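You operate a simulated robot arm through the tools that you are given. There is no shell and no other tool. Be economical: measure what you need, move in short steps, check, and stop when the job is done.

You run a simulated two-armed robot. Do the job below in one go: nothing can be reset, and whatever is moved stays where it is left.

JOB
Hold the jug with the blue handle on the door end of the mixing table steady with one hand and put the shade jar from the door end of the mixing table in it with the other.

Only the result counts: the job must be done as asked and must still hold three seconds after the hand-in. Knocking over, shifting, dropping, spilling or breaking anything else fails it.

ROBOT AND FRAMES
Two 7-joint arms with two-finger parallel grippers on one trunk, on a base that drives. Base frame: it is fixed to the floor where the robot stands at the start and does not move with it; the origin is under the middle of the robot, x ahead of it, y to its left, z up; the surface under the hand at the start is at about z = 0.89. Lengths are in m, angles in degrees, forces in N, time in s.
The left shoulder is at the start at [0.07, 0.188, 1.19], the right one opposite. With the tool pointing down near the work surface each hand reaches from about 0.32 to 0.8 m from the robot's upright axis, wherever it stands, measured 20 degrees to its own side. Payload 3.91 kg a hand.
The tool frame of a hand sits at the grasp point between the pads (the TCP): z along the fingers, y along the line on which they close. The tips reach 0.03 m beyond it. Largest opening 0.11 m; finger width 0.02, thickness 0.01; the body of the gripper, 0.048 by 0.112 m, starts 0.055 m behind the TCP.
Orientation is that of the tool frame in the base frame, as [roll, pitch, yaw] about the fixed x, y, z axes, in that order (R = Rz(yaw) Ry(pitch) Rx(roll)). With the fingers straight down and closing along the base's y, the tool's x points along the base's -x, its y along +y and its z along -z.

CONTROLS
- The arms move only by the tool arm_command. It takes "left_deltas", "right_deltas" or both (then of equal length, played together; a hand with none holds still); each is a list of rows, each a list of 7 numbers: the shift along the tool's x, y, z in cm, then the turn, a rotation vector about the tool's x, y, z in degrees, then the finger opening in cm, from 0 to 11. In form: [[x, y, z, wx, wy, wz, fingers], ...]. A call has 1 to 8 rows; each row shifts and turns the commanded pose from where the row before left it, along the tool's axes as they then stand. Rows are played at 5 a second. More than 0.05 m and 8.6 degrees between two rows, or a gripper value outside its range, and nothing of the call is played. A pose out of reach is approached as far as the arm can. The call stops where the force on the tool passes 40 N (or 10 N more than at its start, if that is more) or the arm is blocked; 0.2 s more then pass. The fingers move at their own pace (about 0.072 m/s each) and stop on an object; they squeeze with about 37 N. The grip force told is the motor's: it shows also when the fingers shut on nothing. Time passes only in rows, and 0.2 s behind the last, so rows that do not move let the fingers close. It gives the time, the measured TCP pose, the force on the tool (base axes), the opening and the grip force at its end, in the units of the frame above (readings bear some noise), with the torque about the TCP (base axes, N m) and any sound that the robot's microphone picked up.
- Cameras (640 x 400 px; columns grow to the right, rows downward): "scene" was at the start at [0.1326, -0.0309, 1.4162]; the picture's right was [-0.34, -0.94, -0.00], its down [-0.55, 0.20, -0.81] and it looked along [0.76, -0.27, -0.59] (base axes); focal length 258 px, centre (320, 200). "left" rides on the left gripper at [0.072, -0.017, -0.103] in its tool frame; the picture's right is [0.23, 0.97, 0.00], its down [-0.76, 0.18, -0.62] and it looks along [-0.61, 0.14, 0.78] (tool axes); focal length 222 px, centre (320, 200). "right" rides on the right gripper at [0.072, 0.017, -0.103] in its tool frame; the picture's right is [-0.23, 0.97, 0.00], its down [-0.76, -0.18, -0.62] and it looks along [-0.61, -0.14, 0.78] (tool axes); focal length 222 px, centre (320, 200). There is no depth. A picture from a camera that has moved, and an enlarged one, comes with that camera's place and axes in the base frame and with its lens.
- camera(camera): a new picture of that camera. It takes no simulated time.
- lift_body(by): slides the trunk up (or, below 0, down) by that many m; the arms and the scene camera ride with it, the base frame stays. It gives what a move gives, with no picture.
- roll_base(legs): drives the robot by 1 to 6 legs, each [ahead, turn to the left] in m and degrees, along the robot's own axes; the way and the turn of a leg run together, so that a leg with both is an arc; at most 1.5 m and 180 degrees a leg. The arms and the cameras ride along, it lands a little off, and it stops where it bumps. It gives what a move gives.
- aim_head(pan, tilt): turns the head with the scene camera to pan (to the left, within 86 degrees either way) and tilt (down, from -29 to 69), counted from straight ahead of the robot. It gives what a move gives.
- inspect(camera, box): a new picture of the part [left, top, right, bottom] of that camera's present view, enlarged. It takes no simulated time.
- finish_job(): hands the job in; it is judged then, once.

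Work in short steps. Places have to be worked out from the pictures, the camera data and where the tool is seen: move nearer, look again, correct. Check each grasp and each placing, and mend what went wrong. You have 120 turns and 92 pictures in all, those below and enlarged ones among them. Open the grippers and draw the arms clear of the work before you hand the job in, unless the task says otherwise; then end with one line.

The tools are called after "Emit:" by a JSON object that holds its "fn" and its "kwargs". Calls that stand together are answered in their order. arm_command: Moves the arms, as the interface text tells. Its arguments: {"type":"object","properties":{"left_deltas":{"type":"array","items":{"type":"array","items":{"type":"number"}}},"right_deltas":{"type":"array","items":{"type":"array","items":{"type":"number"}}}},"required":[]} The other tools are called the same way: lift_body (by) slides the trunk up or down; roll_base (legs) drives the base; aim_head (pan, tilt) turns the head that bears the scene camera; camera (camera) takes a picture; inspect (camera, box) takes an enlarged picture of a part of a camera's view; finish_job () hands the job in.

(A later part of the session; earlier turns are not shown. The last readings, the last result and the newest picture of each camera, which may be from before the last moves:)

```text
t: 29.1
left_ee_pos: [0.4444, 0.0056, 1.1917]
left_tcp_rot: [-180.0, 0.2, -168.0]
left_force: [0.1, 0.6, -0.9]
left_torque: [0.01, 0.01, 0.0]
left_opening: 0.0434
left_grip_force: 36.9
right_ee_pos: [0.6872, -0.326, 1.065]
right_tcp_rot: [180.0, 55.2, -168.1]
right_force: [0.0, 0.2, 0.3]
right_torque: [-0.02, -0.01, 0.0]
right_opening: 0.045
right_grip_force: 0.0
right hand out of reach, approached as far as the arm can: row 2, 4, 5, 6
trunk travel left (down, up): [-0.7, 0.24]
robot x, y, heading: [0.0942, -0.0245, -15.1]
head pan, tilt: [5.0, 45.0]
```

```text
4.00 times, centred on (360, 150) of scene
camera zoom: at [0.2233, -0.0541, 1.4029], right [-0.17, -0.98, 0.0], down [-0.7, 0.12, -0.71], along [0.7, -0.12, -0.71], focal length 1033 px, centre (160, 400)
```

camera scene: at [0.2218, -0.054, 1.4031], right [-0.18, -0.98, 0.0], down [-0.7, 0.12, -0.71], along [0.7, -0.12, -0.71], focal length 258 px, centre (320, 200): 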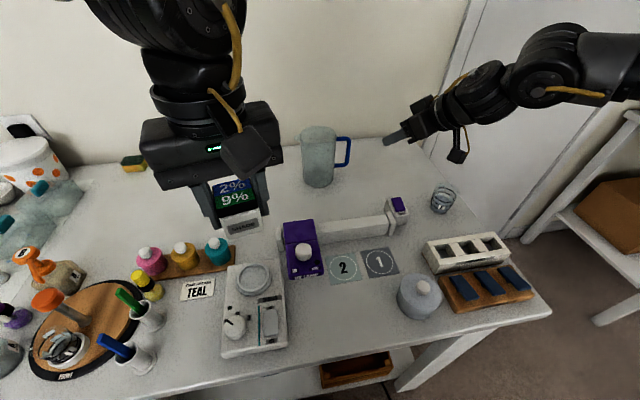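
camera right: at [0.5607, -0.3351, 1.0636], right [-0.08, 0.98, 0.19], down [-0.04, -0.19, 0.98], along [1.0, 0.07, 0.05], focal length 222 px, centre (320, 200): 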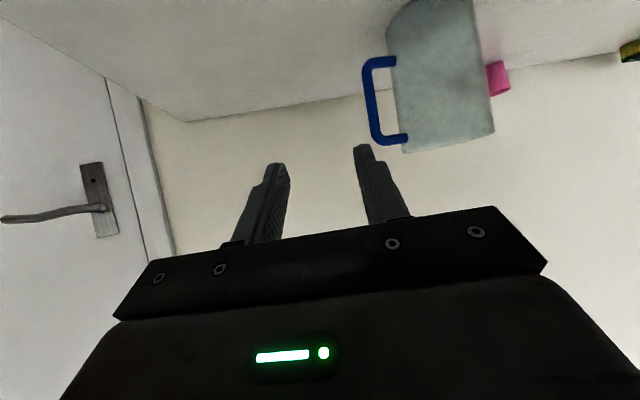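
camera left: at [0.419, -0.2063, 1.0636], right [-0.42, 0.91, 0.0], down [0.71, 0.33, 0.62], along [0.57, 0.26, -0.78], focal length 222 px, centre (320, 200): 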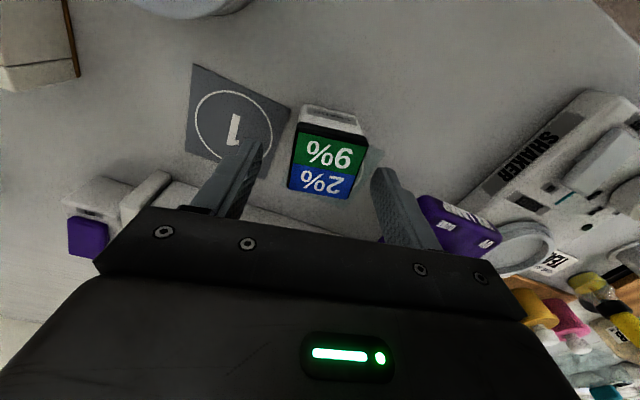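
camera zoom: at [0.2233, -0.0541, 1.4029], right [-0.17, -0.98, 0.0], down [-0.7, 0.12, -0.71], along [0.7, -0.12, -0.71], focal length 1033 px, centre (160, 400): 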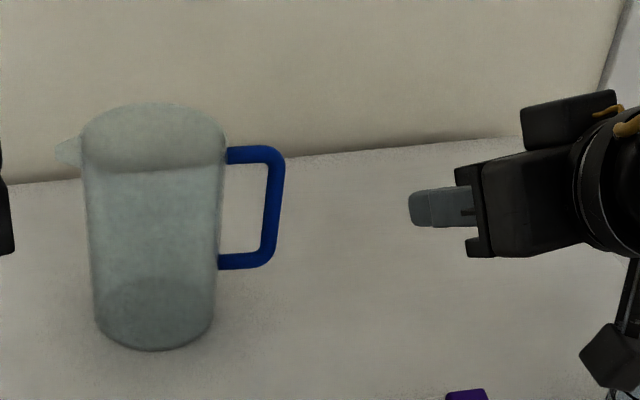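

The limit seems to come from the arm's geometry, so I want to be nearer. The right hand is still about 10 cm short of the jug, so I drive 4 cm ahead and watch for a bump.

Emit:
{"fn": "roll_base", "kwargs": {"legs": [[0.04, 0]]}}

Emit:
{"fn": "camera", "kwargs": {"camera": "scene"}}

```text
t: 30.0
left_ee_pos: [0.4702, -0.0023, 1.1901]
left_tcp_rot: [180.0, -0.2, -168.0]
left_force: [0.1, -0.2, -1.6]
left_torque: [0.02, 0.04, -0.01]
left_opening: 0.0436
left_grip_force: 37.2
right_ee_pos: [0.7126, -0.3334, 1.0635]
right_tcp_rot: [179.7, 55.0, -168.1]
right_force: [1.0, -0.6, -0.2]
right_torque: [0.0, -0.03, 0.03]
right_opening: 0.0451
right_grip_force: 0.1
trunk travel left (down, up): [-0.7, 0.24]
robot x, y, heading: [0.1151, -0.0315, -14.8]
head pan, tilt: [5.0, 45.0]
stopped in leg 1: the robot was blocked; the commanded pose is now the measured one
```

```text
54 pictures are left
camera scene: at [0.2492, -0.0618, 1.4023], right [-0.17, -0.98, 0.0], down [-0.7, 0.12, -0.7], along [0.69, -0.12, -0.71], focal length 258 px, centre (320, 200)
```

scene: 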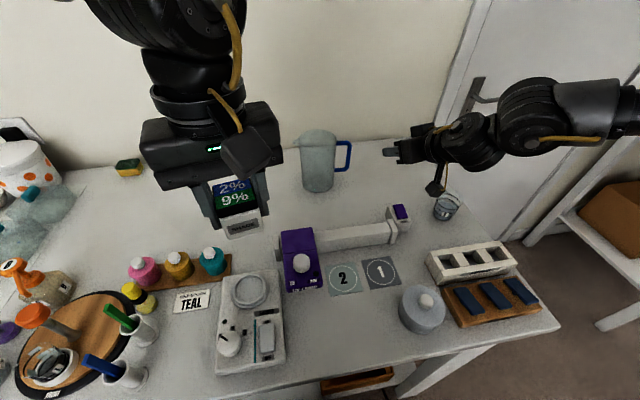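

The base bumped the table at x≈0.115, and nothing looks moved. I will use a tool-down grasp on the handle's top bar instead. First I raise the right hand, turn it back to pointing down and draw it in.

Emit:
{"fn": "arm_command", "kwargs": {"right_deltas": [[0, 0, -4.5, 0, 0, 0, 6], [0, 0, -4.5, 0, 7.86, 0, 6], [-1, 0, -4.5, 0, 7.86, 0, 7], [-2, 0, -4, 0, 7.86, 0, 7], [0, 0, -2, 0, 7.86, 0, 7], [0, 0, -2, 0, 7.86, 0, 7], [0, 0, -2, 0, 7.86, 0, 7], [0, 0, 0, 0, 7.84, 0, 7]]}}

Emit:
{"fn": "roll_base", "kwargs": {"legs": [[-0.06, 0]]}}

Emit:
{"fn": "camera", "kwargs": {"camera": "scene"}}

```text
t: 31.8
left_ee_pos: [0.4675, -0.003, 1.1916]
left_tcp_rot: [179.9, 0.0, -168.0]
left_force: [0.8, -0.1, -0.9]
left_torque: [0.0, 0.04, 0.02]
left_opening: 0.0435
left_grip_force: 36.7
right_ee_pos: [0.4965, -0.4139, 1.1996]
right_tcp_rot: [179.6, 0.4, -167.9]
right_force: [0.5, -0.5, -0.3]
right_torque: [0.04, 0.05, -0.03]
right_opening: 0.0702
right_grip_force: 0.1
right hand out of reach, approached as far as the arm can: row 6, 7, 8
trunk travel left (down, up): [-0.7, 0.24]
robot x, y, heading: [0.1158, -0.0302, -15.1]
head pan, tilt: [5.0, 45.0]
```

```text
t: 32.8
left_ee_pos: [0.4105, 0.0139, 1.1905]
left_tcp_rot: [179.9, -0.1, -167.9]
left_force: [0.2, 0.4, -1.1]
left_torque: [0.01, 0.03, 0.01]
left_opening: 0.0436
left_grip_force: 37.4
right_ee_pos: [0.4399, -0.3967, 1.1976]
right_tcp_rot: [179.7, 0.4, -167.8]
right_force: [-0.2, 0.1, -0.6]
right_torque: [-0.02, 0.0, -0.01]
right_opening: 0.0698
right_grip_force: 0.0
trunk travel left (down, up): [-0.7, 0.24]
robot x, y, heading: [0.0585, -0.0162, -14.9]
head pan, tilt: [5.0, 45.0]
```

```text
53 pictures are left
camera scene: at [0.1902, -0.046, 1.4024], right [-0.17, -0.99, 0.0], down [-0.7, 0.12, -0.71], along [0.69, -0.12, -0.71], focal length 258 px, centre (320, 200)
```

scene: 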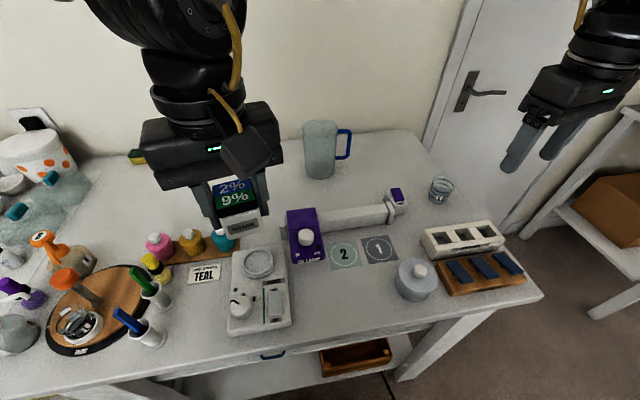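

I shift the base to the right so that both hands are better placed: turn left, back up a little, turn back and go ahead.

Emit:
{"fn": "roll_base", "kwargs": {"legs": [[0, 50], [-0.16, 0], [0, -43], [0.15, 0]]}}

Emit:
{"fn": "camera", "kwargs": {"camera": "scene"}}

```text
t: 39.5
left_ee_pos: [0.423, -0.0533, 1.1928]
left_tcp_rot: [-179.9, 0.1, -160.7]
left_force: [-0.1, -0.7, -0.9]
left_torque: [-0.01, -0.02, 0.03]
left_opening: 0.0435
left_grip_force: 36.9
right_ee_pos: [0.5037, -0.4582, 1.2025]
right_tcp_rot: [179.9, 0.8, -160.6]
right_force: [-0.5, 0.4, -0.3]
right_torque: [-0.01, -0.04, 0.05]
right_opening: 0.07
right_grip_force: 0.0
trunk travel left (down, up): [-0.7, 0.24]
robot x, y, heading: [0.0858, -0.1263, -7.4]
head pan, tilt: [5.0, 45.0]
```

```text
52 pictures are left
camera scene: at [0.2098, -0.1398, 1.4032], right [-0.05, -1.0, 0.0], down [-0.71, 0.03, -0.71], along [0.71, -0.03, -0.71], focal length 258 px, centre (320, 200)
```

scene: 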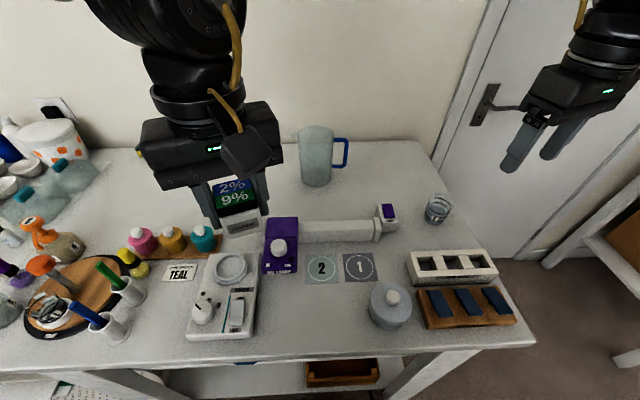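

The position is good. I drive a last 2.5 cm ahead, then turn the right hand about the vertical so that it closes along x, across the handle's top bar.

Emit:
{"fn": "roll_base", "kwargs": {"legs": [[0.025, 0]]}}

Emit:
{"fn": "arm_command", "kwargs": {"right_deltas": [[0, 0, 0, 0, 0, -8, 7], [0, 0, 0, 0, 0, -8, 7], [0, 0, 0, 0, 0, -8, 7], [0, 0, 0, 0, 0, -8, 7], [0, 0, 0, 0, 0, -8, 7], [0, 0, 0, 0, 0, -8, 7], [0, 0, 0, 0, 0, -8, 7], [0, 0, 0, 0, 0, -8, 6]]}}

```text
t: 40.3
left_ee_pos: [0.4436, -0.0555, 1.1927]
left_tcp_rot: [-179.9, 0.3, -160.7]
left_force: [-0.9, -0.6, -0.8]
left_torque: [-0.02, -0.08, -0.03]
left_opening: 0.0436
left_grip_force: 37.6
right_ee_pos: [0.5244, -0.4602, 1.2024]
right_tcp_rot: [179.9, 0.9, -160.6]
right_force: [0.4, -0.3, 0.0]
right_torque: [-0.02, -0.03, -0.02]
right_opening: 0.07
right_grip_force: 0.1
trunk travel left (down, up): [-0.7, 0.24]
robot x, y, heading: [0.1023, -0.1356, -7.5]
head pan, tilt: [5.0, 45.0]
```

```text
t: 42.1
left_ee_pos: [0.4484, -0.0566, 1.1926]
left_tcp_rot: [-180.0, 0.1, -160.7]
left_force: [0.1, 0.4, -0.4]
left_torque: [-0.02, -0.01, 0.01]
left_opening: 0.0435
left_grip_force: 37.0
right_ee_pos: [0.5287, -0.4609, 1.2003]
right_tcp_rot: [-179.6, 0.5, -96.4]
right_force: [0.6, 0.8, -0.7]
right_torque: [-0.02, -0.01, -0.04]
right_opening: 0.0603
right_grip_force: 0.0
trunk travel left (down, up): [-0.7, 0.24]
robot x, y, heading: [0.106, -0.1305, -7.6]
head pan, tilt: [5.0, 45.0]
```

The hand turned without trouble. I finish the yaw and move towards the handle at z≈1.2, then look.

Emit:
{"fn": "arm_command", "kwargs": {"right_deltas": [[0, 0, 0, 0, 0, -6.4, 6], [-2.8, -3.7, 0, 0, 0, 0, 6], [-2.8, -3.7, 0, 0, 0, 0, 6], [-2.8, -3.7, 0, 0, 0, 0, 6], [-2.8, -3.7, 0, 0, 0, 0, 6], [-2.8, -3.7, 0, 0, 0, 0, 6], [-2.8, -3.7, 0, 0, 0, 0, 6], [-2, -3.5, 0, 0, 0, 0, 6]]}}

Emit:
{"fn": "camera", "kwargs": {"camera": "right"}}

Emit:
{"fn": "camera", "kwargs": {"camera": "scene"}}

```text
t: 43.9
left_ee_pos: [0.4486, -0.0569, 1.1915]
left_tcp_rot: [179.9, 0.0, -160.7]
left_force: [0.1, -0.3, -0.9]
left_torque: [-0.03, 0.0, -0.04]
left_opening: 0.0434
left_grip_force: 37.2
right_ee_pos: [0.5573, -0.4506, 1.143]
right_tcp_rot: [-179.3, 0.6, -90.3]
right_force: [0.3, -0.5, 0.6]
right_torque: [-0.02, -0.01, 0.01]
right_opening: 0.0601
right_grip_force: 0.0
right hand out of reach, approached as far as the arm can: row 2, 3, 4, 5, 6, 7, 8
trunk travel left (down, up): [-0.7, 0.24]
robot x, y, heading: [0.1046, -0.1286, -7.5]
head pan, tilt: [5.0, 45.0]
```

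```text
51 pictures are left
camera right: at [0.5401, -0.5228, 1.2447], right [-0.97, 0.23, -0.01], down [0.17, 0.75, 0.63], along [0.15, 0.61, -0.77], focal length 222 px, centre (320, 200)
```

right: 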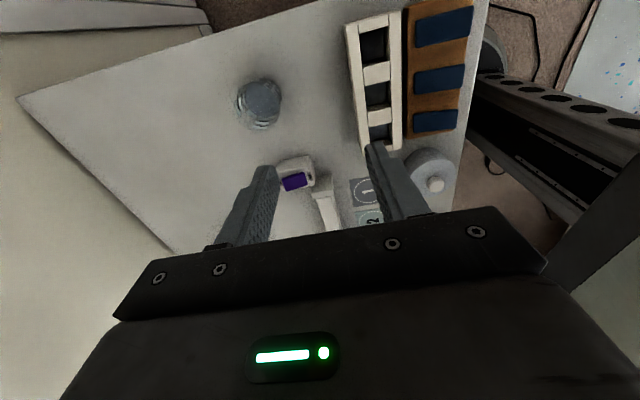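

```text
50 pictures are left
camera scene: at [0.237, -0.144, 1.4028], right [-0.05, -1.0, 0.0], down [-0.71, 0.03, -0.71], along [0.71, -0.03, -0.71], focal length 258 px, centre (320, 200)
```

scene: 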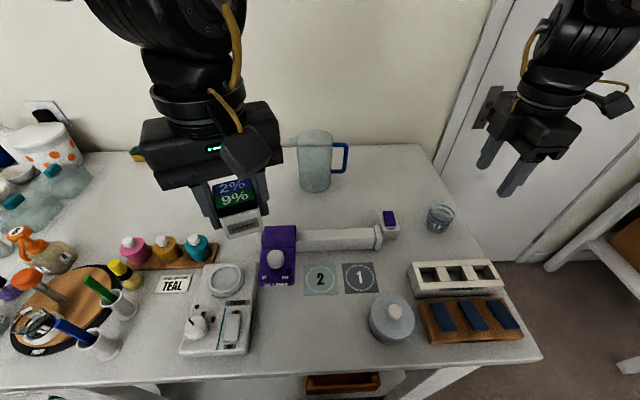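

So the limit is height: high up, the wrist rises above the shoulder and costs reach. Raising the trunk 0.2 m should solve it.

Emit:
{"fn": "lift_body", "kwargs": {"by": 0.2}}

```text
t: 46.0
left_ee_pos: [0.4486, -0.0573, 1.3926]
left_tcp_rot: [180.0, 0.1, -160.7]
left_force: [-0.2, 0.4, -0.9]
left_torque: [-0.01, 0.04, 0.01]
left_opening: 0.0436
left_grip_force: 36.6
right_ee_pos: [0.5563, -0.4484, 1.3428]
right_tcp_rot: [-179.3, 0.6, -90.1]
right_force: [0.0, 0.0, 0.2]
right_torque: [0.01, 0.01, -0.01]
right_opening: 0.0601
right_grip_force: 0.0
trunk travel left (down, up): [-0.9, 0.04]
robot x, y, heading: [0.1081, -0.1321, -7.7]
head pan, tilt: [5.0, 45.0]
```

I lower the right hand to about 1.20 and move it towards the handle.

Emit:
{"fn": "arm_command", "kwargs": {"right_deltas": [[0, 0, 4.7, 0, 0, 0, 6], [0, 0, 4.7, 0, 0, 0, 6], [0, 0, 4.7, 0, 0, 0, 6], [-3.1, -3.8, 0, 0, 0, 0, 6], [-3.1, -3.8, 0, 0, 0, 0, 6], [-3.1, -3.8, 0, 0, 0, 0, 6], [-3.1, -3.8, 0, 0, 0, 0, 6], [-3.1, -3.8, 0, 0, 0, 0, 6]]}}

Emit:
{"fn": "camera", "kwargs": {"camera": "right"}}

Emit:
{"fn": "camera", "kwargs": {"camera": "scene"}}

```text
t: 47.8
left_ee_pos: [0.4479, -0.0561, 1.3924]
left_tcp_rot: [-179.9, 0.1, -160.7]
left_force: [0.2, -0.2, -1.0]
left_torque: [0.01, -0.03, -0.01]
left_opening: 0.0434
left_grip_force: 36.2
right_ee_pos: [0.592, -0.448, 1.229]
right_tcp_rot: [-179.2, 0.7, -90.1]
right_force: [-0.4, -0.8, -0.5]
right_torque: [0.01, 0.0, 0.01]
right_opening: 0.0597
right_grip_force: 0.1
right hand out of reach, approached as far as the arm can: row 4, 5, 6, 7, 8
trunk travel left (down, up): [-0.9, 0.04]
robot x, y, heading: [0.1042, -0.1296, -7.6]
head pan, tilt: [5.0, 45.0]
```

```text
49 pictures are left
camera right: at [0.5746, -0.522, 1.329], right [-0.97, 0.23, -0.01], down [0.17, 0.75, 0.63], along [0.15, 0.62, -0.77], focal length 222 px, centre (320, 200)
```

right: 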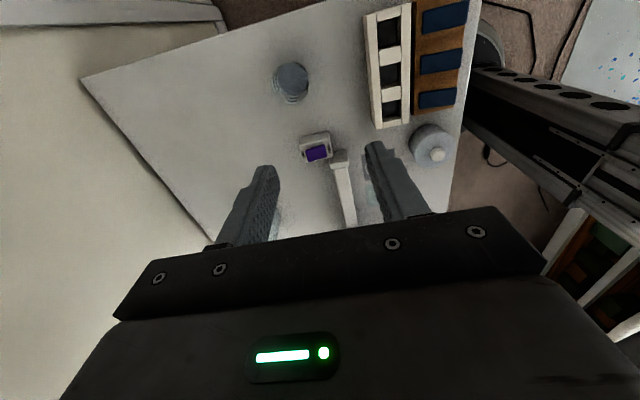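

```text
48 pictures are left
camera scene: at [0.2355, -0.1434, 1.6029], right [-0.05, -1.0, 0.0], down [-0.71, 0.03, -0.71], along [0.71, -0.03, -0.71], focal length 258 px, centre (320, 200)
```

scene: 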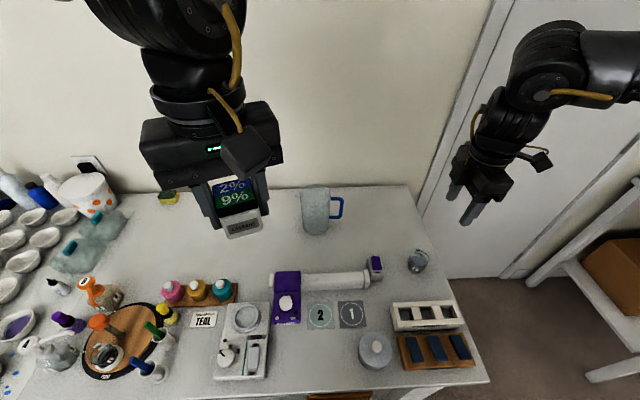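

The inward turn itself is limiting. I turn back to a forward heading of about 15°, tilt the hand, and try the earlier approach to the handle's vertical bar with the trunk raised.

Emit:
{"fn": "arm_command", "kwargs": {"right_deltas": [[0, 0, 0, 0, 0, 8.2, 6], [0, 0, 0, 0, 0, 8.2, 6], [0, 0, 0, 0, 0, 8.2, 6], [0, 0, 0, 0, 0, 8.2, 6], [0, 0, 0, 0, 0, 8.2, 6], [0, 0, 0, 0, 0, 8.2, 6], [0, 0, 0, 0, 0, 8.2, 6], [0, 0, 0, 0, 0, 8.2, 6]]}}

Emit:
{"fn": "arm_command", "kwargs": {"right_deltas": [[0, 0, 0, 0, 0, 8.2, 5], [0, 0, 0, 0, -8, 0, 5], [0, 0, 0, 0, -8, 0, 5], [0, 0, 0, 0, -8, 0, 5], [0, 0, 0, 0, -8, 0, 5], [0, 0, 0, 0, -8, 0, 5]]}}

```text
t: 49.6
left_ee_pos: [0.4479, -0.056, 1.3915]
left_tcp_rot: [180.0, 0.1, -160.7]
left_force: [0.0, 0.0, -0.5]
left_torque: [0.0, 0.02, -0.01]
left_opening: 0.0435
left_grip_force: 36.7
right_ee_pos: [0.5944, -0.451, 1.2276]
right_tcp_rot: [179.8, 0.8, -155.9]
right_force: [0.5, 0.0, -0.3]
right_torque: [0.01, 0.03, -0.02]
right_opening: 0.0599
right_grip_force: 0.1
right hand out of reach, approached as far as the arm can: row 6
trunk travel left (down, up): [-0.9, 0.04]
robot x, y, heading: [0.1061, -0.1339, -7.7]
head pan, tilt: [5.0, 45.0]
```

```text
t: 51.0
left_ee_pos: [0.4464, -0.0569, 1.3924]
left_tcp_rot: [180.0, 0.0, -160.7]
left_force: [-0.3, -0.1, -1.0]
left_torque: [0.0, 0.01, 0.01]
left_opening: 0.0437
left_grip_force: 36.4
right_ee_pos: [0.5942, -0.4514, 1.2273]
right_tcp_rot: [179.5, 41.0, -164.2]
right_force: [-1.2, 0.0, 0.0]
right_torque: [0.01, 0.0, -0.04]
right_opening: 0.0501
right_grip_force: 0.1
trunk travel left (down, up): [-0.9, 0.04]
robot x, y, heading: [0.1056, -0.1314, -7.7]
head pan, tilt: [5.0, 45.0]
```

Orientation reached (heading 16°, 49° below horizontal). I move sideways and then along the tool axis to the pre-grasp point.

Emit:
{"fn": "arm_command", "kwargs": {"right_deltas": [[-1.2, 3.4, 3.2, 0, 0, 0, 5], [-1.2, 3.4, 3.2, 0, 0, 0, 5], [-1.2, 3.4, 3.2, 0, 0, 0, 5], [-1.2, 3.4, 3.2, 0, 0, 0, 5], [0, 0, 4.2, 0, 0, 0, 5], [0, 0, 4.2, 0, 0, 0, 5], [0, 0, 4.2, 0, 0, 0, 5]]}}

Emit:
{"fn": "camera", "kwargs": {"camera": "right"}}

Emit:
{"fn": "camera", "kwargs": {"camera": "scene"}}

```text
t: 52.6
left_ee_pos: [0.4474, -0.0572, 1.3925]
left_tcp_rot: [-180.0, 0.1, -160.7]
left_force: [-0.1, -0.1, -0.6]
left_torque: [0.02, -0.01, -0.03]
left_opening: 0.0431
left_grip_force: 36.9
right_ee_pos: [0.6764, -0.4132, 1.1511]
right_tcp_rot: [179.3, 40.9, -164.4]
right_force: [-0.3, 0.8, -0.3]
right_torque: [-0.02, 0.0, 0.01]
right_opening: 0.05
right_grip_force: 0.1
right hand out of reach, approached as far as the arm can: row 3, 4, 5, 6, 7
trunk travel left (down, up): [-0.9, 0.04]
robot x, y, heading: [0.1064, -0.131, -7.6]
head pan, tilt: [5.0, 45.0]
```

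```text
47 pictures are left
camera right: at [0.5551, -0.4307, 1.1806], right [-0.1, 0.98, 0.16], down [0.21, -0.13, 0.97], along [0.97, 0.13, -0.2], focal length 222 px, centre (320, 200)
```

right: 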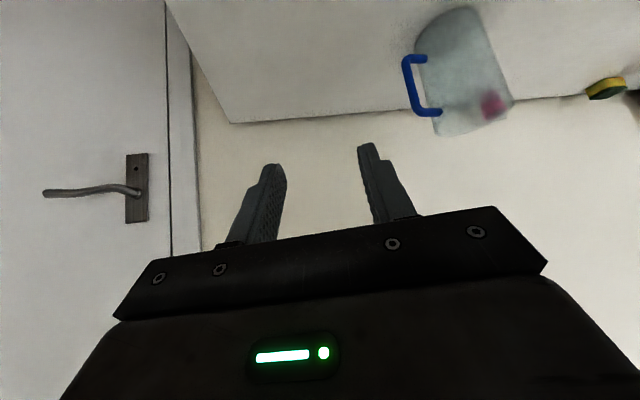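

```text
46 pictures are left
camera scene: at [0.2351, -0.1445, 1.603], right [-0.05, -1.0, 0.0], down [-0.71, 0.03, -0.71], along [0.71, -0.03, -0.71], focal length 258 px, centre (320, 200)
```

scene: 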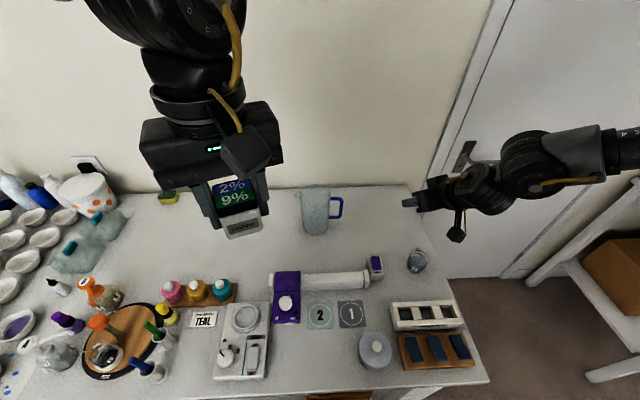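

The hand stalls again when it moves inward. I test whether the inward wrist heading is the cause: turn the tool to the robot's own forward direction and try the same move inward.

Emit:
{"fn": "arm_command", "kwargs": {"right_deltas": [[0, 0, 0, 5.1, 0, 5.9, 5], [0, 0, 0, 5.1, 0, 5.9, 5], [0, 0, 0, 5.1, 0, 5.9, 5], [0, 3, 0, 0, 0, 0, 5], [0, 3, 0, 0, 0, 0, 5], [0, 3, 0, 0, 0, 0, 5], [0, 3, 0, 0, 0, 0, 5]]}}

```text
t: 54.2
left_ee_pos: [0.4484, -0.0554, 1.3926]
left_tcp_rot: [179.9, 0.2, -160.7]
left_force: [-0.1, 0.5, -1.7]
left_torque: [0.0, -0.01, 0.02]
left_opening: 0.0434
left_grip_force: 36.5
right_ee_pos: [0.6537, -0.4366, 1.2052]
right_tcp_rot: [179.6, 40.6, 172.6]
right_force: [0.0, -0.6, 0.6]
right_torque: [-0.01, -0.02, 0.0]
right_opening: 0.0501
right_grip_force: 0.1
right hand out of reach, approached as far as the arm can: row 1, 2, 3, 4, 5, 6, 7
trunk travel left (down, up): [-0.9, 0.04]
robot x, y, heading: [0.1042, -0.1294, -7.4]
head pan, tilt: [5.0, 45.0]
```

It still stalls, so the arm seems stuck in a poor posture. I bring the right hand back towards its starting pose relative to the robot to recover a good posture.

Emit:
{"fn": "arm_command", "kwargs": {"right_deltas": [[0, 0, -4.5, 0, 0, 0, 5], [0, 0, -4.5, 0, 8.2, 0, 5], [0, 0, -4.5, 0, 8.2, 0, 5], [0, 0, -4, 0, 8.2, 0, 5], [0, 0, -3, 0, 8.2, 0, 5], [0, 0, -3, 0, 8.2, 0, 5], [2, 0, -3, 0, 8.2, 0, 5], [0, -2, 0, 0, 0, 0, 5]]}}

Emit:
{"fn": "camera", "kwargs": {"camera": "scene"}}

```text
t: 56.0
left_ee_pos: [0.4481, -0.0551, 1.3925]
left_tcp_rot: [179.9, 0.1, -160.7]
left_force: [0.4, -0.8, -1.7]
left_torque: [0.04, 0.03, 0.0]
left_opening: 0.0431
left_grip_force: 36.6
right_ee_pos: [0.5025, -0.4829, 1.3778]
right_tcp_rot: [179.7, -8.6, 172.7]
right_force: [0.2, 0.0, 0.0]
right_torque: [-0.01, -0.01, -0.01]
right_opening: 0.0502
right_grip_force: 0.0
right hand out of reach, approached as far as the arm can: row 1, 2, 5, 6, 7
trunk travel left (down, up): [-0.9, 0.04]
robot x, y, heading: [0.1022, -0.1332, -7.4]
head pan, tilt: [5.0, 45.0]
```

```text
45 pictures are left
camera scene: at [0.236, -0.1433, 1.6029], right [-0.05, -1.0, 0.0], down [-0.71, 0.03, -0.71], along [0.71, -0.03, -0.71], focal length 258 px, centre (320, 200)
```

scene: 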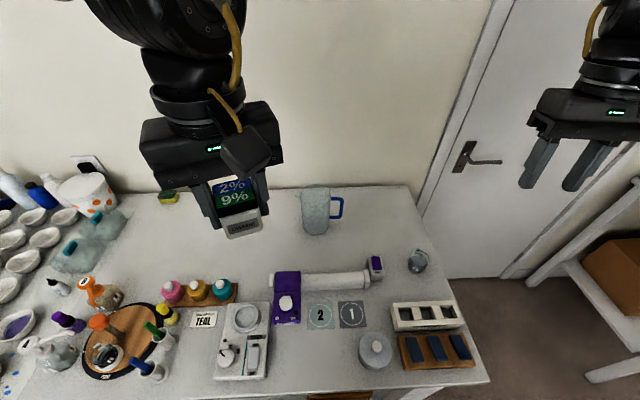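

Now I correct the pitch, descend to z≈1.15 with the tool down and test moving forward and inward from this posture. I keep clear of the jug.

Emit:
{"fn": "arm_command", "kwargs": {"right_deltas": [[0, 0, 0, 0, -8.5, 0, 5], [0, 0, 4.8, 0, 0, 0, 5], [0, 0, 4.8, 0, 0, 0, 5], [0, 0, 4.8, 0, 0, 0, 5], [0, 0, 4.8, 0, 0, 0, 5], [0, 4, 0, 0, 0, 0, 5], [0, 4, 0, 0, 0, 0, 5], [-4, 0, 0, 0, 0, 0, 5]]}}

```text
t: 57.8
left_ee_pos: [0.4482, -0.0566, 1.3925]
left_tcp_rot: [-180.0, 0.1, -160.7]
left_force: [1.0, 0.5, -0.7]
left_torque: [0.01, 0.01, -0.03]
left_opening: 0.0435
left_grip_force: 37.2
right_ee_pos: [0.5708, -0.4389, 1.2026]
right_tcp_rot: [179.6, 0.1, 172.6]
right_force: [-0.5, -0.4, 0.7]
right_torque: [0.01, 0.01, -0.01]
right_opening: 0.05
right_grip_force: 0.1
right hand out of reach, approached as far as the arm can: row 6, 7, 8
trunk travel left (down, up): [-0.9, 0.04]
robot x, y, heading: [0.1066, -0.1309, -7.6]
head pan, tilt: [5.0, 45.0]
```

Even this easy move stalls, so I look at the right arm's posture directly.

Emit:
{"fn": "aim_head", "kwargs": {"pan": -60, "tilt": 20}}

Emit:
{"fn": "camera", "kwargs": {"camera": "scene"}}

Emit:
{"fn": "aim_head", "kwargs": {"pan": 50, "tilt": 20}}

Emit:
{"fn": "camera", "kwargs": {"camera": "scene"}}

```text
t: 59.2
left_ee_pos: [0.4478, -0.0563, 1.3919]
left_tcp_rot: [180.0, 0.1, -160.7]
left_force: [0.9, -0.5, -2.4]
left_torque: [-0.01, 0.01, -0.01]
left_opening: 0.0434
left_grip_force: 36.8
right_ee_pos: [0.5699, -0.4382, 1.2031]
right_tcp_rot: [179.5, 0.0, 172.5]
right_force: [-0.1, -0.1, 0.5]
right_torque: [-0.03, -0.02, 0.01]
right_opening: 0.0501
right_grip_force: 0.1
trunk travel left (down, up): [-0.9, 0.04]
robot x, y, heading: [0.1045, -0.1299, -7.6]
head pan, tilt: [-60.0, 20.0]
```

```text
44 pictures are left
camera scene: at [0.1901, -0.2262, 1.6415], right [-0.92, -0.38, 0.0], down [-0.13, 0.32, -0.94], along [0.36, -0.87, -0.34], focal length 258 px, centre (320, 200)
```

scene: 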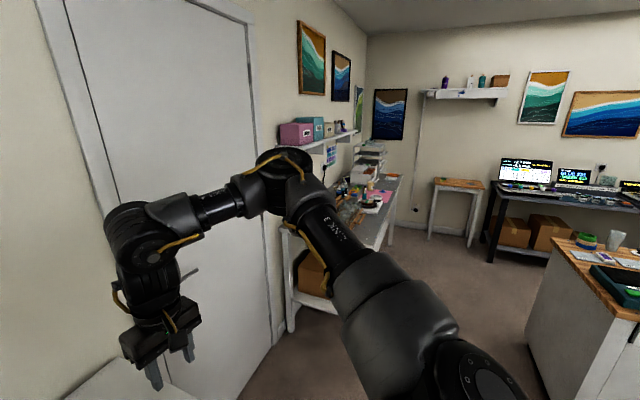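

```text
t: 61.1
left_ee_pos: [0.4477, -0.0559, 1.3925]
left_tcp_rot: [180.0, 0.1, -160.7]
left_force: [-0.2, -0.3, -1.0]
left_torque: [0.0, 0.01, -0.01]
left_opening: 0.0436
left_grip_force: 36.9
right_ee_pos: [0.57, -0.4372, 1.2037]
right_tcp_rot: [179.6, -0.1, 172.6]
right_force: [-0.5, 0.1, 0.3]
right_torque: [0.02, 0.01, 0.0]
right_opening: 0.0501
right_grip_force: 0.0
trunk travel left (down, up): [-0.9, 0.04]
robot x, y, heading: [0.1052, -0.1299, -7.5]
head pan, tilt: [50.0, 20.0]
```

```text
43 pictures are left
camera scene: at [0.2235, -0.0771, 1.6416], right [0.67, -0.74, 0.0], down [-0.25, -0.23, -0.94], along [0.69, 0.63, -0.34], focal length 258 px, centre (320, 200)
```

scene: 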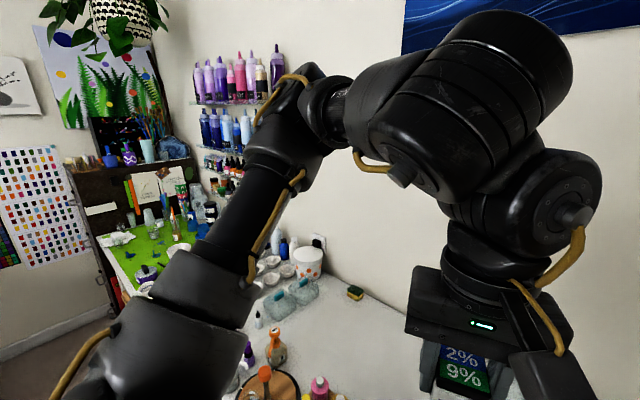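

Both arms have a similar elbow-out posture. I probe single directions on the right arm to find out what is blocked.

Emit:
{"fn": "arm_command", "kwargs": {"right_deltas": [[0, 0, -4, 0, 0, 0, 5], [3, 0, 0, 0, 0, 0, 5], [0, 3, 0, 0, 0, 0, 5], [0, 3, 0, 0, 0, 0, 5]]}}

Emit:
{"fn": "arm_command", "kwargs": {"right_deltas": [[0, 0, 0, 0, 0, -8, 5], [0, 0, 0, 0, 0, -8, 5], [0, 0, 0, 0, 0, -8, 5], [0, 3, 0, 0, 0, 0, 5], [0, 3, 0, 0, 0, 0, 5]]}}

```text
t: 62.1
left_ee_pos: [0.4494, -0.0569, 1.3912]
left_tcp_rot: [180.0, 0.0, -160.8]
left_force: [1.0, 0.3, -1.0]
left_torque: [-0.02, 0.01, -0.02]
left_opening: 0.0432
left_grip_force: 37.1
right_ee_pos: [0.5399, -0.4121, 1.2445]
right_tcp_rot: [179.5, 0.0, 172.6]
right_force: [0.1, -0.6, 0.1]
right_torque: [0.04, 0.02, 0.0]
right_opening: 0.0501
right_grip_force: 0.2
right hand out of reach, approached as far as the arm can: row 3, 4
trunk travel left (down, up): [-0.9, 0.04]
robot x, y, heading: [0.1082, -0.1297, -7.6]
head pan, tilt: [50.0, 20.0]
```

```text
t: 63.3
left_ee_pos: [0.448, -0.0562, 1.3919]
left_tcp_rot: [180.0, 0.1, -160.7]
left_force: [0.7, 0.5, -1.1]
left_torque: [0.0, 0.02, 0.02]
left_opening: 0.0434
left_grip_force: 37.2
right_ee_pos: [0.5104, -0.3962, 1.2529]
right_tcp_rot: [179.6, 0.2, -163.4]
right_force: [-0.3, 0.3, -0.1]
right_torque: [-0.02, -0.01, 0.01]
right_opening: 0.0501
right_grip_force: 0.0
right hand out of reach, approached as far as the arm can: row 4, 5
trunk travel left (down, up): [-0.9, 0.04]
robot x, y, heading: [0.1075, -0.1327, -7.7]
head pan, tilt: [50.0, 20.0]
```

The hand slides along an inner boundary, so the elbow posture itself seems to be wrong. I stretch the arm out ahead and to its own side, which forces the elbow straight, and then bring it inward from there.

Emit:
{"fn": "arm_command", "kwargs": {"right_deltas": [[-2.8, -2, 2, 0, 0, 0, 5], [-2.8, -2, 2, 0, 0, 0, 5], [-2.8, -2, 2, 0, 0, 0, 5], [-2.8, -2, 2, 0, 0, 0, 5], [-2.8, -2, 1, 0, 0, 0, 5], [-2.8, -2, 1, 0, 0, 0, 5], [-2.8, -2, 0, 0, 0, 0, 5], [-2.8, -1, 0, 0, 0, 0, 5]]}}

Emit:
{"fn": "arm_command", "kwargs": {"right_deltas": [[0, 3, 0, 0, 0, 0, 5], [0, 3, 0, 0, 0, 0, 5], [0, 3, 0, 0, 0, 0, 5]]}}

```text
t: 65.1
left_ee_pos: [0.4482, -0.0565, 1.3922]
left_tcp_rot: [180.0, 0.1, -160.7]
left_force: [-1.2, -0.7, -1.3]
left_torque: [-0.02, 0.01, -0.01]
left_opening: 0.0439
left_grip_force: 36.7
right_ee_pos: [0.6484, -0.5509, 1.1847]
right_tcp_rot: [179.5, 0.3, -163.3]
right_force: [-0.2, 0.9, 0.5]
right_torque: [0.01, 0.0, 0.01]
right_opening: 0.0501
right_grip_force: 0.0
right hand out of reach, approached as far as the arm can: row 1, 2, 3, 4, 5, 6, 7, 8
trunk travel left (down, up): [-0.9, 0.04]
robot x, y, heading: [0.1049, -0.1308, -7.3]
head pan, tilt: [50.0, 20.0]
```

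```text
t: 65.9
left_ee_pos: [0.4468, -0.0558, 1.3927]
left_tcp_rot: [-179.9, 0.0, -160.8]
left_force: [0.5, -0.1, -1.4]
left_torque: [-0.02, 0.0, -0.03]
left_opening: 0.044
left_grip_force: 37.0
right_ee_pos: [0.605, -0.475, 1.1906]
right_tcp_rot: [179.6, 0.3, -163.4]
right_force: [-1.0, -0.1, 0.8]
right_torque: [0.01, 0.0, -0.02]
right_opening: 0.0498
right_grip_force: 0.0
right hand out of reach, approached as far as the arm can: row 2, 3
trunk travel left (down, up): [-0.9, 0.04]
robot x, y, heading: [0.1066, -0.129, -7.9]
head pan, tilt: [50.0, 20.0]
```

I bring the right hand back to its exact start pose relative to the robot and let it settle there, then compare the posture.

Emit:
{"fn": "arm_command", "kwargs": {"right_deltas": [[2, 0, -4.3, 0, 0, 0, 5], [2, 0, -4.3, 0, 0, 0, 5], [2, 0, -4.3, 0, 0, 0, 5], [2, 0, -4.3, 0, 0, 0, 5], [2, 0, -4.3, 0, 0, 8.1, 5], [3.3, 0.7, -3, 0, 0, 8.1, 5], [0, 0, -1.7, 0, 0, 8.1, 5], [0, 0, 0, 0, 0, 0, 5]]}}

Emit:
{"fn": "aim_head", "kwargs": {"pan": -60, "tilt": 20}}

Emit:
{"fn": "camera", "kwargs": {"camera": "scene"}}

```text
t: 67.7
left_ee_pos: [0.45, -0.0568, 1.3916]
left_tcp_rot: [179.9, 0.0, -160.7]
left_force: [-0.3, 0.1, -1.2]
left_torque: [-0.02, 0.02, 0.03]
left_opening: 0.0435
left_grip_force: 37.1
right_ee_pos: [0.4764, -0.5034, 1.4515]
right_tcp_rot: [179.7, -0.1, 172.2]
right_force: [0.3, -0.4, -0.3]
right_torque: [0.01, 0.02, 0.02]
right_opening: 0.0502
right_grip_force: 0.1
trunk travel left (down, up): [-0.9, 0.04]
robot x, y, heading: [0.1036, -0.1361, -7.6]
head pan, tilt: [50.0, 20.0]
```

```text
t: 69.5
left_ee_pos: [0.4478, -0.0559, 1.3913]
left_tcp_rot: [179.9, 0.1, -160.7]
left_force: [-0.7, 0.0, -1.5]
left_torque: [-0.01, 0.01, 0.0]
left_opening: 0.0434
left_grip_force: 37.2
right_ee_pos: [0.4761, -0.5033, 1.452]
right_tcp_rot: [179.7, -0.1, 172.3]
right_force: [0.1, -0.5, -0.1]
right_torque: [0.0, 0.01, 0.0]
right_opening: 0.0499
right_grip_force: 0.0
trunk travel left (down, up): [-0.9, 0.04]
robot x, y, heading: [0.1086, -0.1344, -7.3]
head pan, tilt: [-60.0, 20.0]
```

```text
42 pictures are left
camera scene: at [0.1904, -0.2259, 1.6416], right [-0.92, -0.38, 0.0], down [-0.13, 0.32, -0.94], along [0.36, -0.87, -0.34], focal length 258 px, centre (320, 200)
```

scene: 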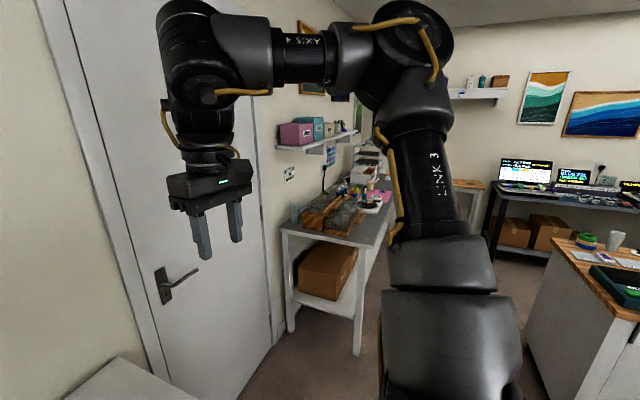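

The elbow is up here and the posture looks sound. From this pose I test moving straight inward at this height.

Emit:
{"fn": "arm_command", "kwargs": {"right_deltas": [[0, 4, 0, 0, 0, 0, 5], [0, 4, 0, 0, 0, 0, 5], [0, 4, 0, 0, 0, 0, 5], [0, 4, 0, 0, 0, 0, 5], [0, 4, 0, 0, 0, 0, 5]]}}

```text
t: 70.8
left_ee_pos: [0.4504, -0.0557, 1.3916]
left_tcp_rot: [180.0, 0.1, -160.7]
left_force: [-0.2, -0.3, -0.9]
left_torque: [-0.01, -0.02, -0.02]
left_opening: 0.0434
left_grip_force: 36.9
right_ee_pos: [0.4625, -0.4073, 1.4266]
right_tcp_rot: [179.6, 0.0, 172.4]
right_force: [0.1, -1.3, -0.2]
right_torque: [0.01, 0.01, 0.04]
right_opening: 0.0503
right_grip_force: 0.1
right hand out of reach, approached as far as the arm can: row 2, 3, 4, 5
trunk travel left (down, up): [-0.9, 0.04]
robot x, y, heading: [0.1064, -0.1293, -7.8]
head pan, tilt: [-60.0, 20.0]
```

I try turning the hand outward (the other yaw direction) at this comfortable place, and see if that swings the elbow and frees the inward motion.

Emit:
{"fn": "arm_command", "kwargs": {"right_deltas": [[0, -4, 0, 0, 0, 8, 5], [0, -2, 0, 0, 0, 8, 5], [0, 0, 0, 0, 0, 8, 5], [0, 0, 0, 0, 0, 8, 5], [0, 0, 0, 0, 0, 8, 5], [0, 0, 0, 0, 0, 8, 5], [0, 0, 0, 0, 0, 8, 5]]}}

Emit:
{"fn": "camera", "kwargs": {"camera": "scene"}}

```text
t: 72.3
left_ee_pos: [0.4488, -0.058, 1.3926]
left_tcp_rot: [-180.0, 0.0, -160.7]
left_force: [0.2, 0.2, -2.1]
left_torque: [0.02, 0.03, 0.0]
left_opening: 0.0438
left_grip_force: 36.8
right_ee_pos: [0.5106, -0.6262, 1.4548]
right_tcp_rot: [179.0, -0.5, 116.9]
right_force: [0.9, -0.3, -0.8]
right_torque: [0.03, 0.01, -0.02]
right_opening: 0.0502
right_grip_force: 0.0
right hand out of reach, approached as far as the arm can: row 1, 2, 3, 4, 5, 6, 7
trunk travel left (down, up): [-0.9, 0.04]
robot x, y, heading: [0.1052, -0.1319, -7.7]
head pan, tilt: [-60.0, 20.0]
```

```text
41 pictures are left
camera scene: at [0.1916, -0.2275, 1.6414], right [-0.92, -0.38, 0.0], down [-0.13, 0.32, -0.94], along [0.36, -0.87, -0.34], focal length 258 px, centre (320, 200)
```

scene: 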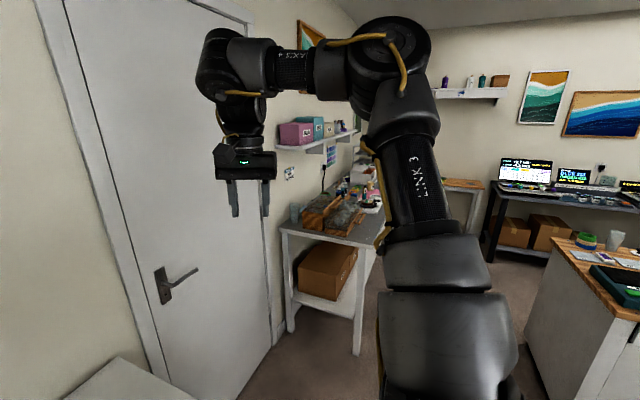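

Turning outward is what is limited: the hand swings out with it. So I turn inward by about 110° (ψ≈227) and test the inward motion from there.

Emit:
{"fn": "arm_command", "kwargs": {"right_deltas": [[0, 0, 0, 0, 0, -8.3, 5], [0, 0, 0, 0, 0, -8.3, 5], [0, 0, 0, 0, 0, -8.3, 5], [0, 0, 0, 0, 0, -8.3, 5], [0, 0, 0, 0, 0, -8.3, 5], [0, 0, 0, 0, 0, -8.3, 5], [0, 0, 0, 0, 0, -8.3, 5], [0, 0, 0, 0, 0, -8.3, 5]]}}

Emit:
{"fn": "arm_command", "kwargs": {"right_deltas": [[0, 0, 0, 0, 0, -8.3, 5], [0, 0, 0, 0, 0, -8.3, 5], [0, 0, 0, 0, 0, -8.3, 5], [0, 0, 0, 0, 0, -8.3, 5], [-4, 0, 0, 0, 0, 0, 5], [-4, 0, 0, 0, 0, 0, 5], [-4, 0, 0, 0, 0, 0, 5], [-4, 0, 0, 0, 0, 0, 5]]}}

Emit:
{"fn": "camera", "kwargs": {"camera": "scene"}}

```text
t: 74.2
left_ee_pos: [0.4459, -0.0561, 1.3928]
left_tcp_rot: [-180.0, 0.0, -160.7]
left_force: [-0.7, -1.0, -1.2]
left_torque: [0.0, 0.0, -0.02]
left_opening: 0.0434
left_grip_force: 37.3
right_ee_pos: [0.5074, -0.6261, 1.4532]
right_tcp_rot: [179.6, 0.3, -177.0]
right_force: [0.1, -0.6, 0.6]
right_torque: [0.0, -0.01, 0.02]
right_opening: 0.0501
right_grip_force: 0.1
right hand out of reach, approached as far as the arm can: row 1
trunk travel left (down, up): [-0.9, 0.04]
robot x, y, heading: [0.1043, -0.1289, -7.7]
head pan, tilt: [-60.0, 20.0]
```

```text
t: 76.0
left_ee_pos: [0.4487, -0.0547, 1.3916]
left_tcp_rot: [-179.9, 0.0, -160.7]
left_force: [0.0, 0.5, -0.3]
left_torque: [0.02, 0.02, 0.0]
left_opening: 0.0435
left_grip_force: 36.6
right_ee_pos: [0.5735, -0.542, 1.3884]
right_tcp_rot: [179.8, 0.4, -144.0]
right_force: [0.3, 0.6, 0.6]
right_torque: [0.0, 0.02, 0.02]
right_opening: 0.0501
right_grip_force: 0.0
right hand out of reach, approached as far as the arm can: row 5, 6, 7, 8
trunk travel left (down, up): [-0.9, 0.04]
robot x, y, heading: [0.1043, -0.1308, -7.5]
head pan, tilt: [-60.0, 20.0]
```

```text
40 pictures are left
camera scene: at [0.1912, -0.2257, 1.6415], right [-0.92, -0.38, 0.0], down [-0.13, 0.32, -0.94], along [0.36, -0.87, -0.34], focal length 258 px, centre (320, 200)
```

scene: 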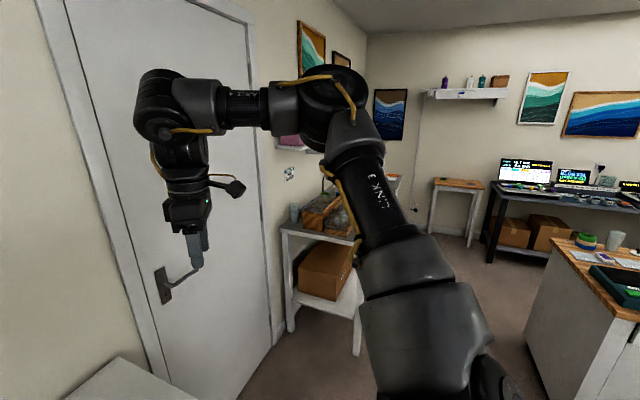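

Reach seems to depend on the wrist height, so I test low: descend to z≈1.06 here (clear of the glass and rack, whose tops are at about 0.95) and then try moving inward.

Emit:
{"fn": "arm_command", "kwargs": {"right_deltas": [[0, 0, 4.7, 0, 0, 0, 5], [0, 0, 4.7, 0, 0, 0, 5], [0, 0, 4.7, 0, 0, 0, 5], [0, 0, 4.7, 0, 0, 0, 5], [0, 0, 4.7, 0, 0, 0, 5], [0, 0, 4.7, 0, 0, 0, 5], [0, 0, 4.6, 0, 0, 0, 5]]}}

Emit:
{"fn": "arm_command", "kwargs": {"right_deltas": [[-2.4, 3.2, 0, 0, 0, 0, 5], [-2.4, 3.2, 0, 0, 0, 0, 5], [-2.4, 3.2, 0, 0, 0, 0, 5], [-2.4, 3.2, 0, 0, 0, 0, 5], [-2.4, 3.2, 0, 0, 0, 0, 5]]}}

Emit:
{"fn": "camera", "kwargs": {"camera": "scene"}}

```text
t: 77.5
left_ee_pos: [0.4478, -0.0572, 1.3924]
left_tcp_rot: [180.0, 0.0, -160.6]
left_force: [-0.3, -0.2, -1.2]
left_torque: [0.03, 0.04, 0.01]
left_opening: 0.0434
left_grip_force: 37.5
right_ee_pos: [0.5722, -0.5428, 1.0664]
right_tcp_rot: [179.8, 0.4, -144.1]
right_force: [-0.5, -0.4, 0.1]
right_torque: [0.0, 0.02, -0.02]
right_opening: 0.0503
right_grip_force: 0.0
right hand out of reach, approached as far as the arm can: row 7
trunk travel left (down, up): [-0.9, 0.04]
robot x, y, heading: [0.1077, -0.1308, -7.6]
head pan, tilt: [-60.0, 20.0]
```

```text
t: 78.8
left_ee_pos: [0.4486, -0.0552, 1.3916]
left_tcp_rot: [-179.9, 0.1, -160.7]
left_force: [0.0, 0.1, -1.9]
left_torque: [-0.04, -0.02, 0.01]
left_opening: 0.0435
left_grip_force: 36.9
right_ee_pos: [0.5176, -0.4299, 1.1402]
right_tcp_rot: [179.6, 0.3, -144.1]
right_force: [0.0, 0.4, 0.1]
right_torque: [0.02, -0.03, -0.01]
right_opening: 0.0501
right_grip_force: 0.0
right hand out of reach, approached as far as the arm can: row 1, 2, 3, 4, 5
trunk travel left (down, up): [-0.9, 0.04]
robot x, y, heading: [0.1058, -0.1345, -7.4]
head pan, tilt: [-60.0, 20.0]
```

```text
39 pictures are left
camera scene: at [0.1897, -0.2249, 1.6416], right [-0.92, -0.38, 0.0], down [-0.13, 0.32, -0.94], along [0.36, -0.87, -0.34], focal length 258 px, centre (320, 200)
```

scene: 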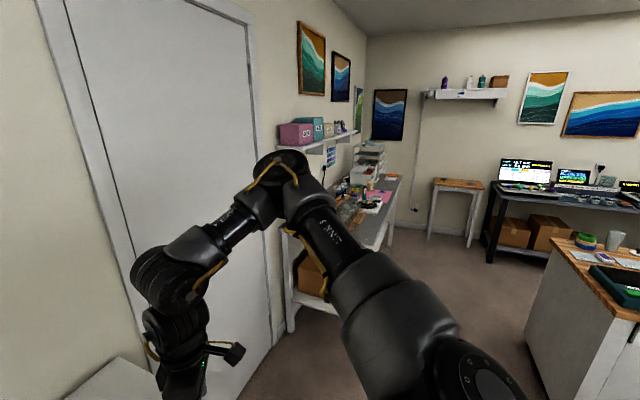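

Right-arm wrist positions all stop on one boundary, whatever the yaw. For comparison I test the left arm: carry the jar ahead towards a point above the jug, high enough to stay clear.

Emit:
{"fn": "arm_command", "kwargs": {"left_deltas": [[0, 0, 3.5, 0, 0, 0, 3], [0, 0, 3.5, 0, 0, 0, 3], [0, 0, 3.5, 0, 0, 0, 3], [-3.6, -2.5, 0, 0, 0, 0, 3], [-3.6, -2.5, 0, 0, 0, 0, 3], [-3.6, -2.5, 0, 0, 0, 0, 3], [-3.6, -2.5, 0, 0, 0, 0, 3]]}}

Emit:
{"fn": "arm_command", "kwargs": {"left_deltas": [[-3.6, -2.5, 0, 0, 0, 0, 3], [-3.6, -2.5, 0, 0, 0, 0, 3], [-3.6, -2.5, 0, 0, 0, 0, 3], [-3.6, -2.5, 0, 0, 0, 0, 3]]}}

```text
t: 80.3
left_ee_pos: [0.6208, -0.1052, 1.2868]
left_tcp_rot: [179.9, 0.2, -160.7]
left_force: [0.6, -0.1, -1.0]
left_torque: [0.01, 0.0, 0.0]
left_opening: 0.0434
left_grip_force: 36.9
right_ee_pos: [0.5185, -0.4324, 1.1398]
right_tcp_rot: [179.6, 0.4, -144.2]
right_force: [-0.1, -0.6, -0.5]
right_torque: [0.03, -0.02, -0.01]
right_opening: 0.0503
right_grip_force: 0.1
trunk travel left (down, up): [-0.9, 0.04]
robot x, y, heading: [0.1055, -0.1321, -7.4]
head pan, tilt: [-60.0, 20.0]
```

```text
t: 81.3
left_ee_pos: [0.7686, -0.1464, 1.2796]
left_tcp_rot: [-179.9, 0.1, -160.6]
left_force: [0.4, 0.3, -0.3]
left_torque: [-0.02, 0.0, 0.0]
left_opening: 0.0436
left_grip_force: 38.0
left hand out of reach, approached as far as the arm can: row 4
right_ee_pos: [0.5198, -0.4305, 1.1393]
right_tcp_rot: [179.4, 0.2, -144.1]
right_force: [0.1, 0.2, 0.1]
right_torque: [0.0, 0.0, 0.03]
right_opening: 0.0505
right_grip_force: 0.1
trunk travel left (down, up): [-0.9, 0.04]
robot x, y, heading: [0.104, -0.1322, -7.5]
head pan, tilt: [-60.0, 20.0]
```

The left arm reaches far easily, so the right arm is just in a bad elbow branch. I raise the right hand and extend it far out to its own side to straighten and re-fold the elbow.

Emit:
{"fn": "arm_command", "kwargs": {"right_deltas": [[0, 0, -4.8, 0, 0, 0, 5], [0, 0, -4.8, 0, 0, 0, 5], [0, 0, -4.8, 0, 0, 0, 5], [0, 0, -4.8, 0, 0, 0, 5], [3.8, -2.7, 0, 0, 0, 0, 5], [3.8, -2.7, 0, 0, 0, 0, 5], [3.8, -2.7, 0, 0, 0, 0, 5], [3.8, -2.7, 0, 0, 0, 0, 5]]}}

Emit:
{"fn": "arm_command", "kwargs": {"right_deltas": [[3.8, -2.7, 0, 0, 0, 0, 5], [3.8, -2.7, 0, 0, 0, 0, 5], [3.8, -2.7, 0, 0, 0, 0, 5], [3.8, -2.7, 0, 0, 0, 0, 5], [3.8, -2.7, 0, 0, 0, 0, 5], [3.8, -2.7, 0, 0, 0, 0, 5], [3.8, -2.7, 0, 0, 0, 0, 5]]}}

Emit:
{"fn": "camera", "kwargs": {"camera": "scene"}}

```text
t: 83.2
left_ee_pos: [0.7654, -0.1484, 1.283]
left_tcp_rot: [-179.8, 0.3, -160.6]
left_force: [-0.5, -0.6, -0.2]
left_torque: [0.0, -0.03, -0.01]
left_opening: 0.0435
left_grip_force: 36.8
right_ee_pos: [0.4558, -0.6091, 1.3286]
right_tcp_rot: [179.8, 0.4, -144.0]
right_force: [0.3, -0.3, 0.2]
right_torque: [0.05, -0.02, -0.02]
right_opening: 0.05
right_grip_force: 0.1
trunk travel left (down, up): [-0.9, 0.04]
robot x, y, heading: [0.1062, -0.13, -7.6]
head pan, tilt: [-60.0, 20.0]
```

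```text
t: 84.8
left_ee_pos: [0.7669, -0.1472, 1.2814]
left_tcp_rot: [-179.9, 0.2, -160.7]
left_force: [0.3, -0.8, -1.4]
left_torque: [-0.01, 0.03, 0.01]
left_opening: 0.0436
left_grip_force: 36.8
right_ee_pos: [0.3545, -0.9197, 1.3258]
right_tcp_rot: [179.6, 0.3, -144.0]
right_force: [0.6, -0.6, -0.7]
right_torque: [0.04, 0.05, 0.01]
right_opening: 0.0499
right_grip_force: 0.1
trunk travel left (down, up): [-0.9, 0.04]
robot x, y, heading: [0.1034, -0.1325, -7.7]
head pan, tilt: [-60.0, 20.0]
```

```text
38 pictures are left
camera scene: at [0.1913, -0.2279, 1.6414], right [-0.92, -0.38, 0.0], down [-0.13, 0.32, -0.94], along [0.36, -0.87, -0.34], focal length 258 px, centre (320, 200)
```

scene: 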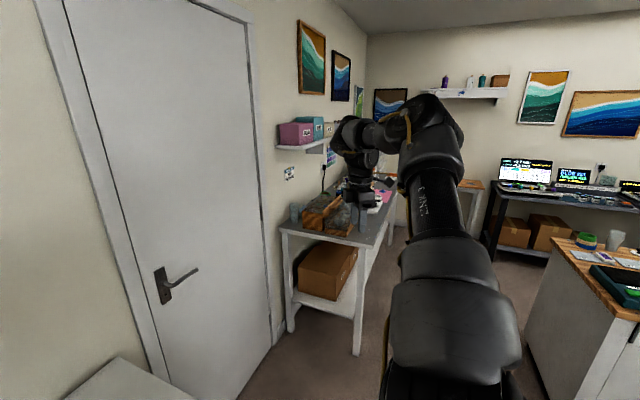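

The extension went through without limits. Now I sweep the nearly straight arm inward along an arc about the shoulder, turning the tool with it.

Emit:
{"fn": "arm_command", "kwargs": {"right_deltas": [[-4.7, -1.2, 0, 0, 0, -4.5, 5], [-4.7, -1.2, 0, 0, 0, -4.5, 5], [-4.7, -1.2, 0, 0, 0, -4.5, 5], [-4.7, -1.2, 0, 0, 0, -4.5, 5], [-4.7, -1.2, 0, 0, 0, -4.5, 5], [-4.7, -1.2, 0, 0, 0, -4.5, 5], [-4.7, -1.2, 0, 0, 0, -4.5, 5]]}}

Emit:
{"fn": "camera", "kwargs": {"camera": "scene"}}

```text
t: 86.3
left_ee_pos: [0.7692, -0.1471, 1.2801]
left_tcp_rot: [179.9, 0.1, -160.7]
left_force: [-0.2, 0.3, -1.8]
left_torque: [-0.01, 0.01, -0.02]
left_opening: 0.0435
left_grip_force: 36.9
right_ee_pos: [0.6101, -0.7333, 1.3186]
right_tcp_rot: [179.9, 0.4, -112.6]
right_force: [-0.6, 0.3, 0.1]
right_torque: [-0.02, 0.01, -0.02]
right_opening: 0.0502
right_grip_force: 0.0
right hand out of reach, approached as far as the arm can: row 7
trunk travel left (down, up): [-0.9, 0.04]
robot x, y, heading: [0.1081, -0.1325, -7.8]
head pan, tilt: [-60.0, 20.0]
```

```text
37 pictures are left
camera scene: at [0.1921, -0.2267, 1.6414], right [-0.92, -0.38, 0.0], down [-0.13, 0.32, -0.94], along [0.36, -0.87, -0.34], focal length 258 px, centre (320, 200)
```

scene: 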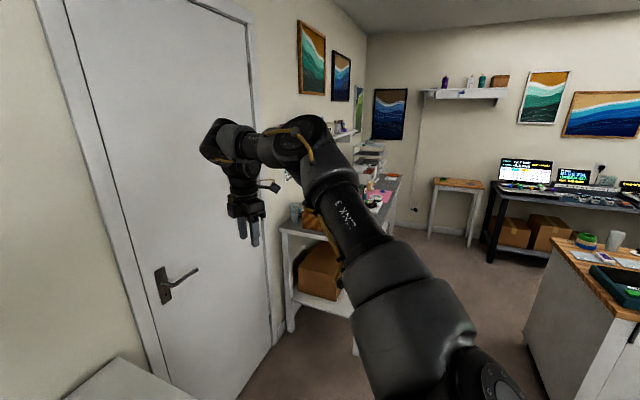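

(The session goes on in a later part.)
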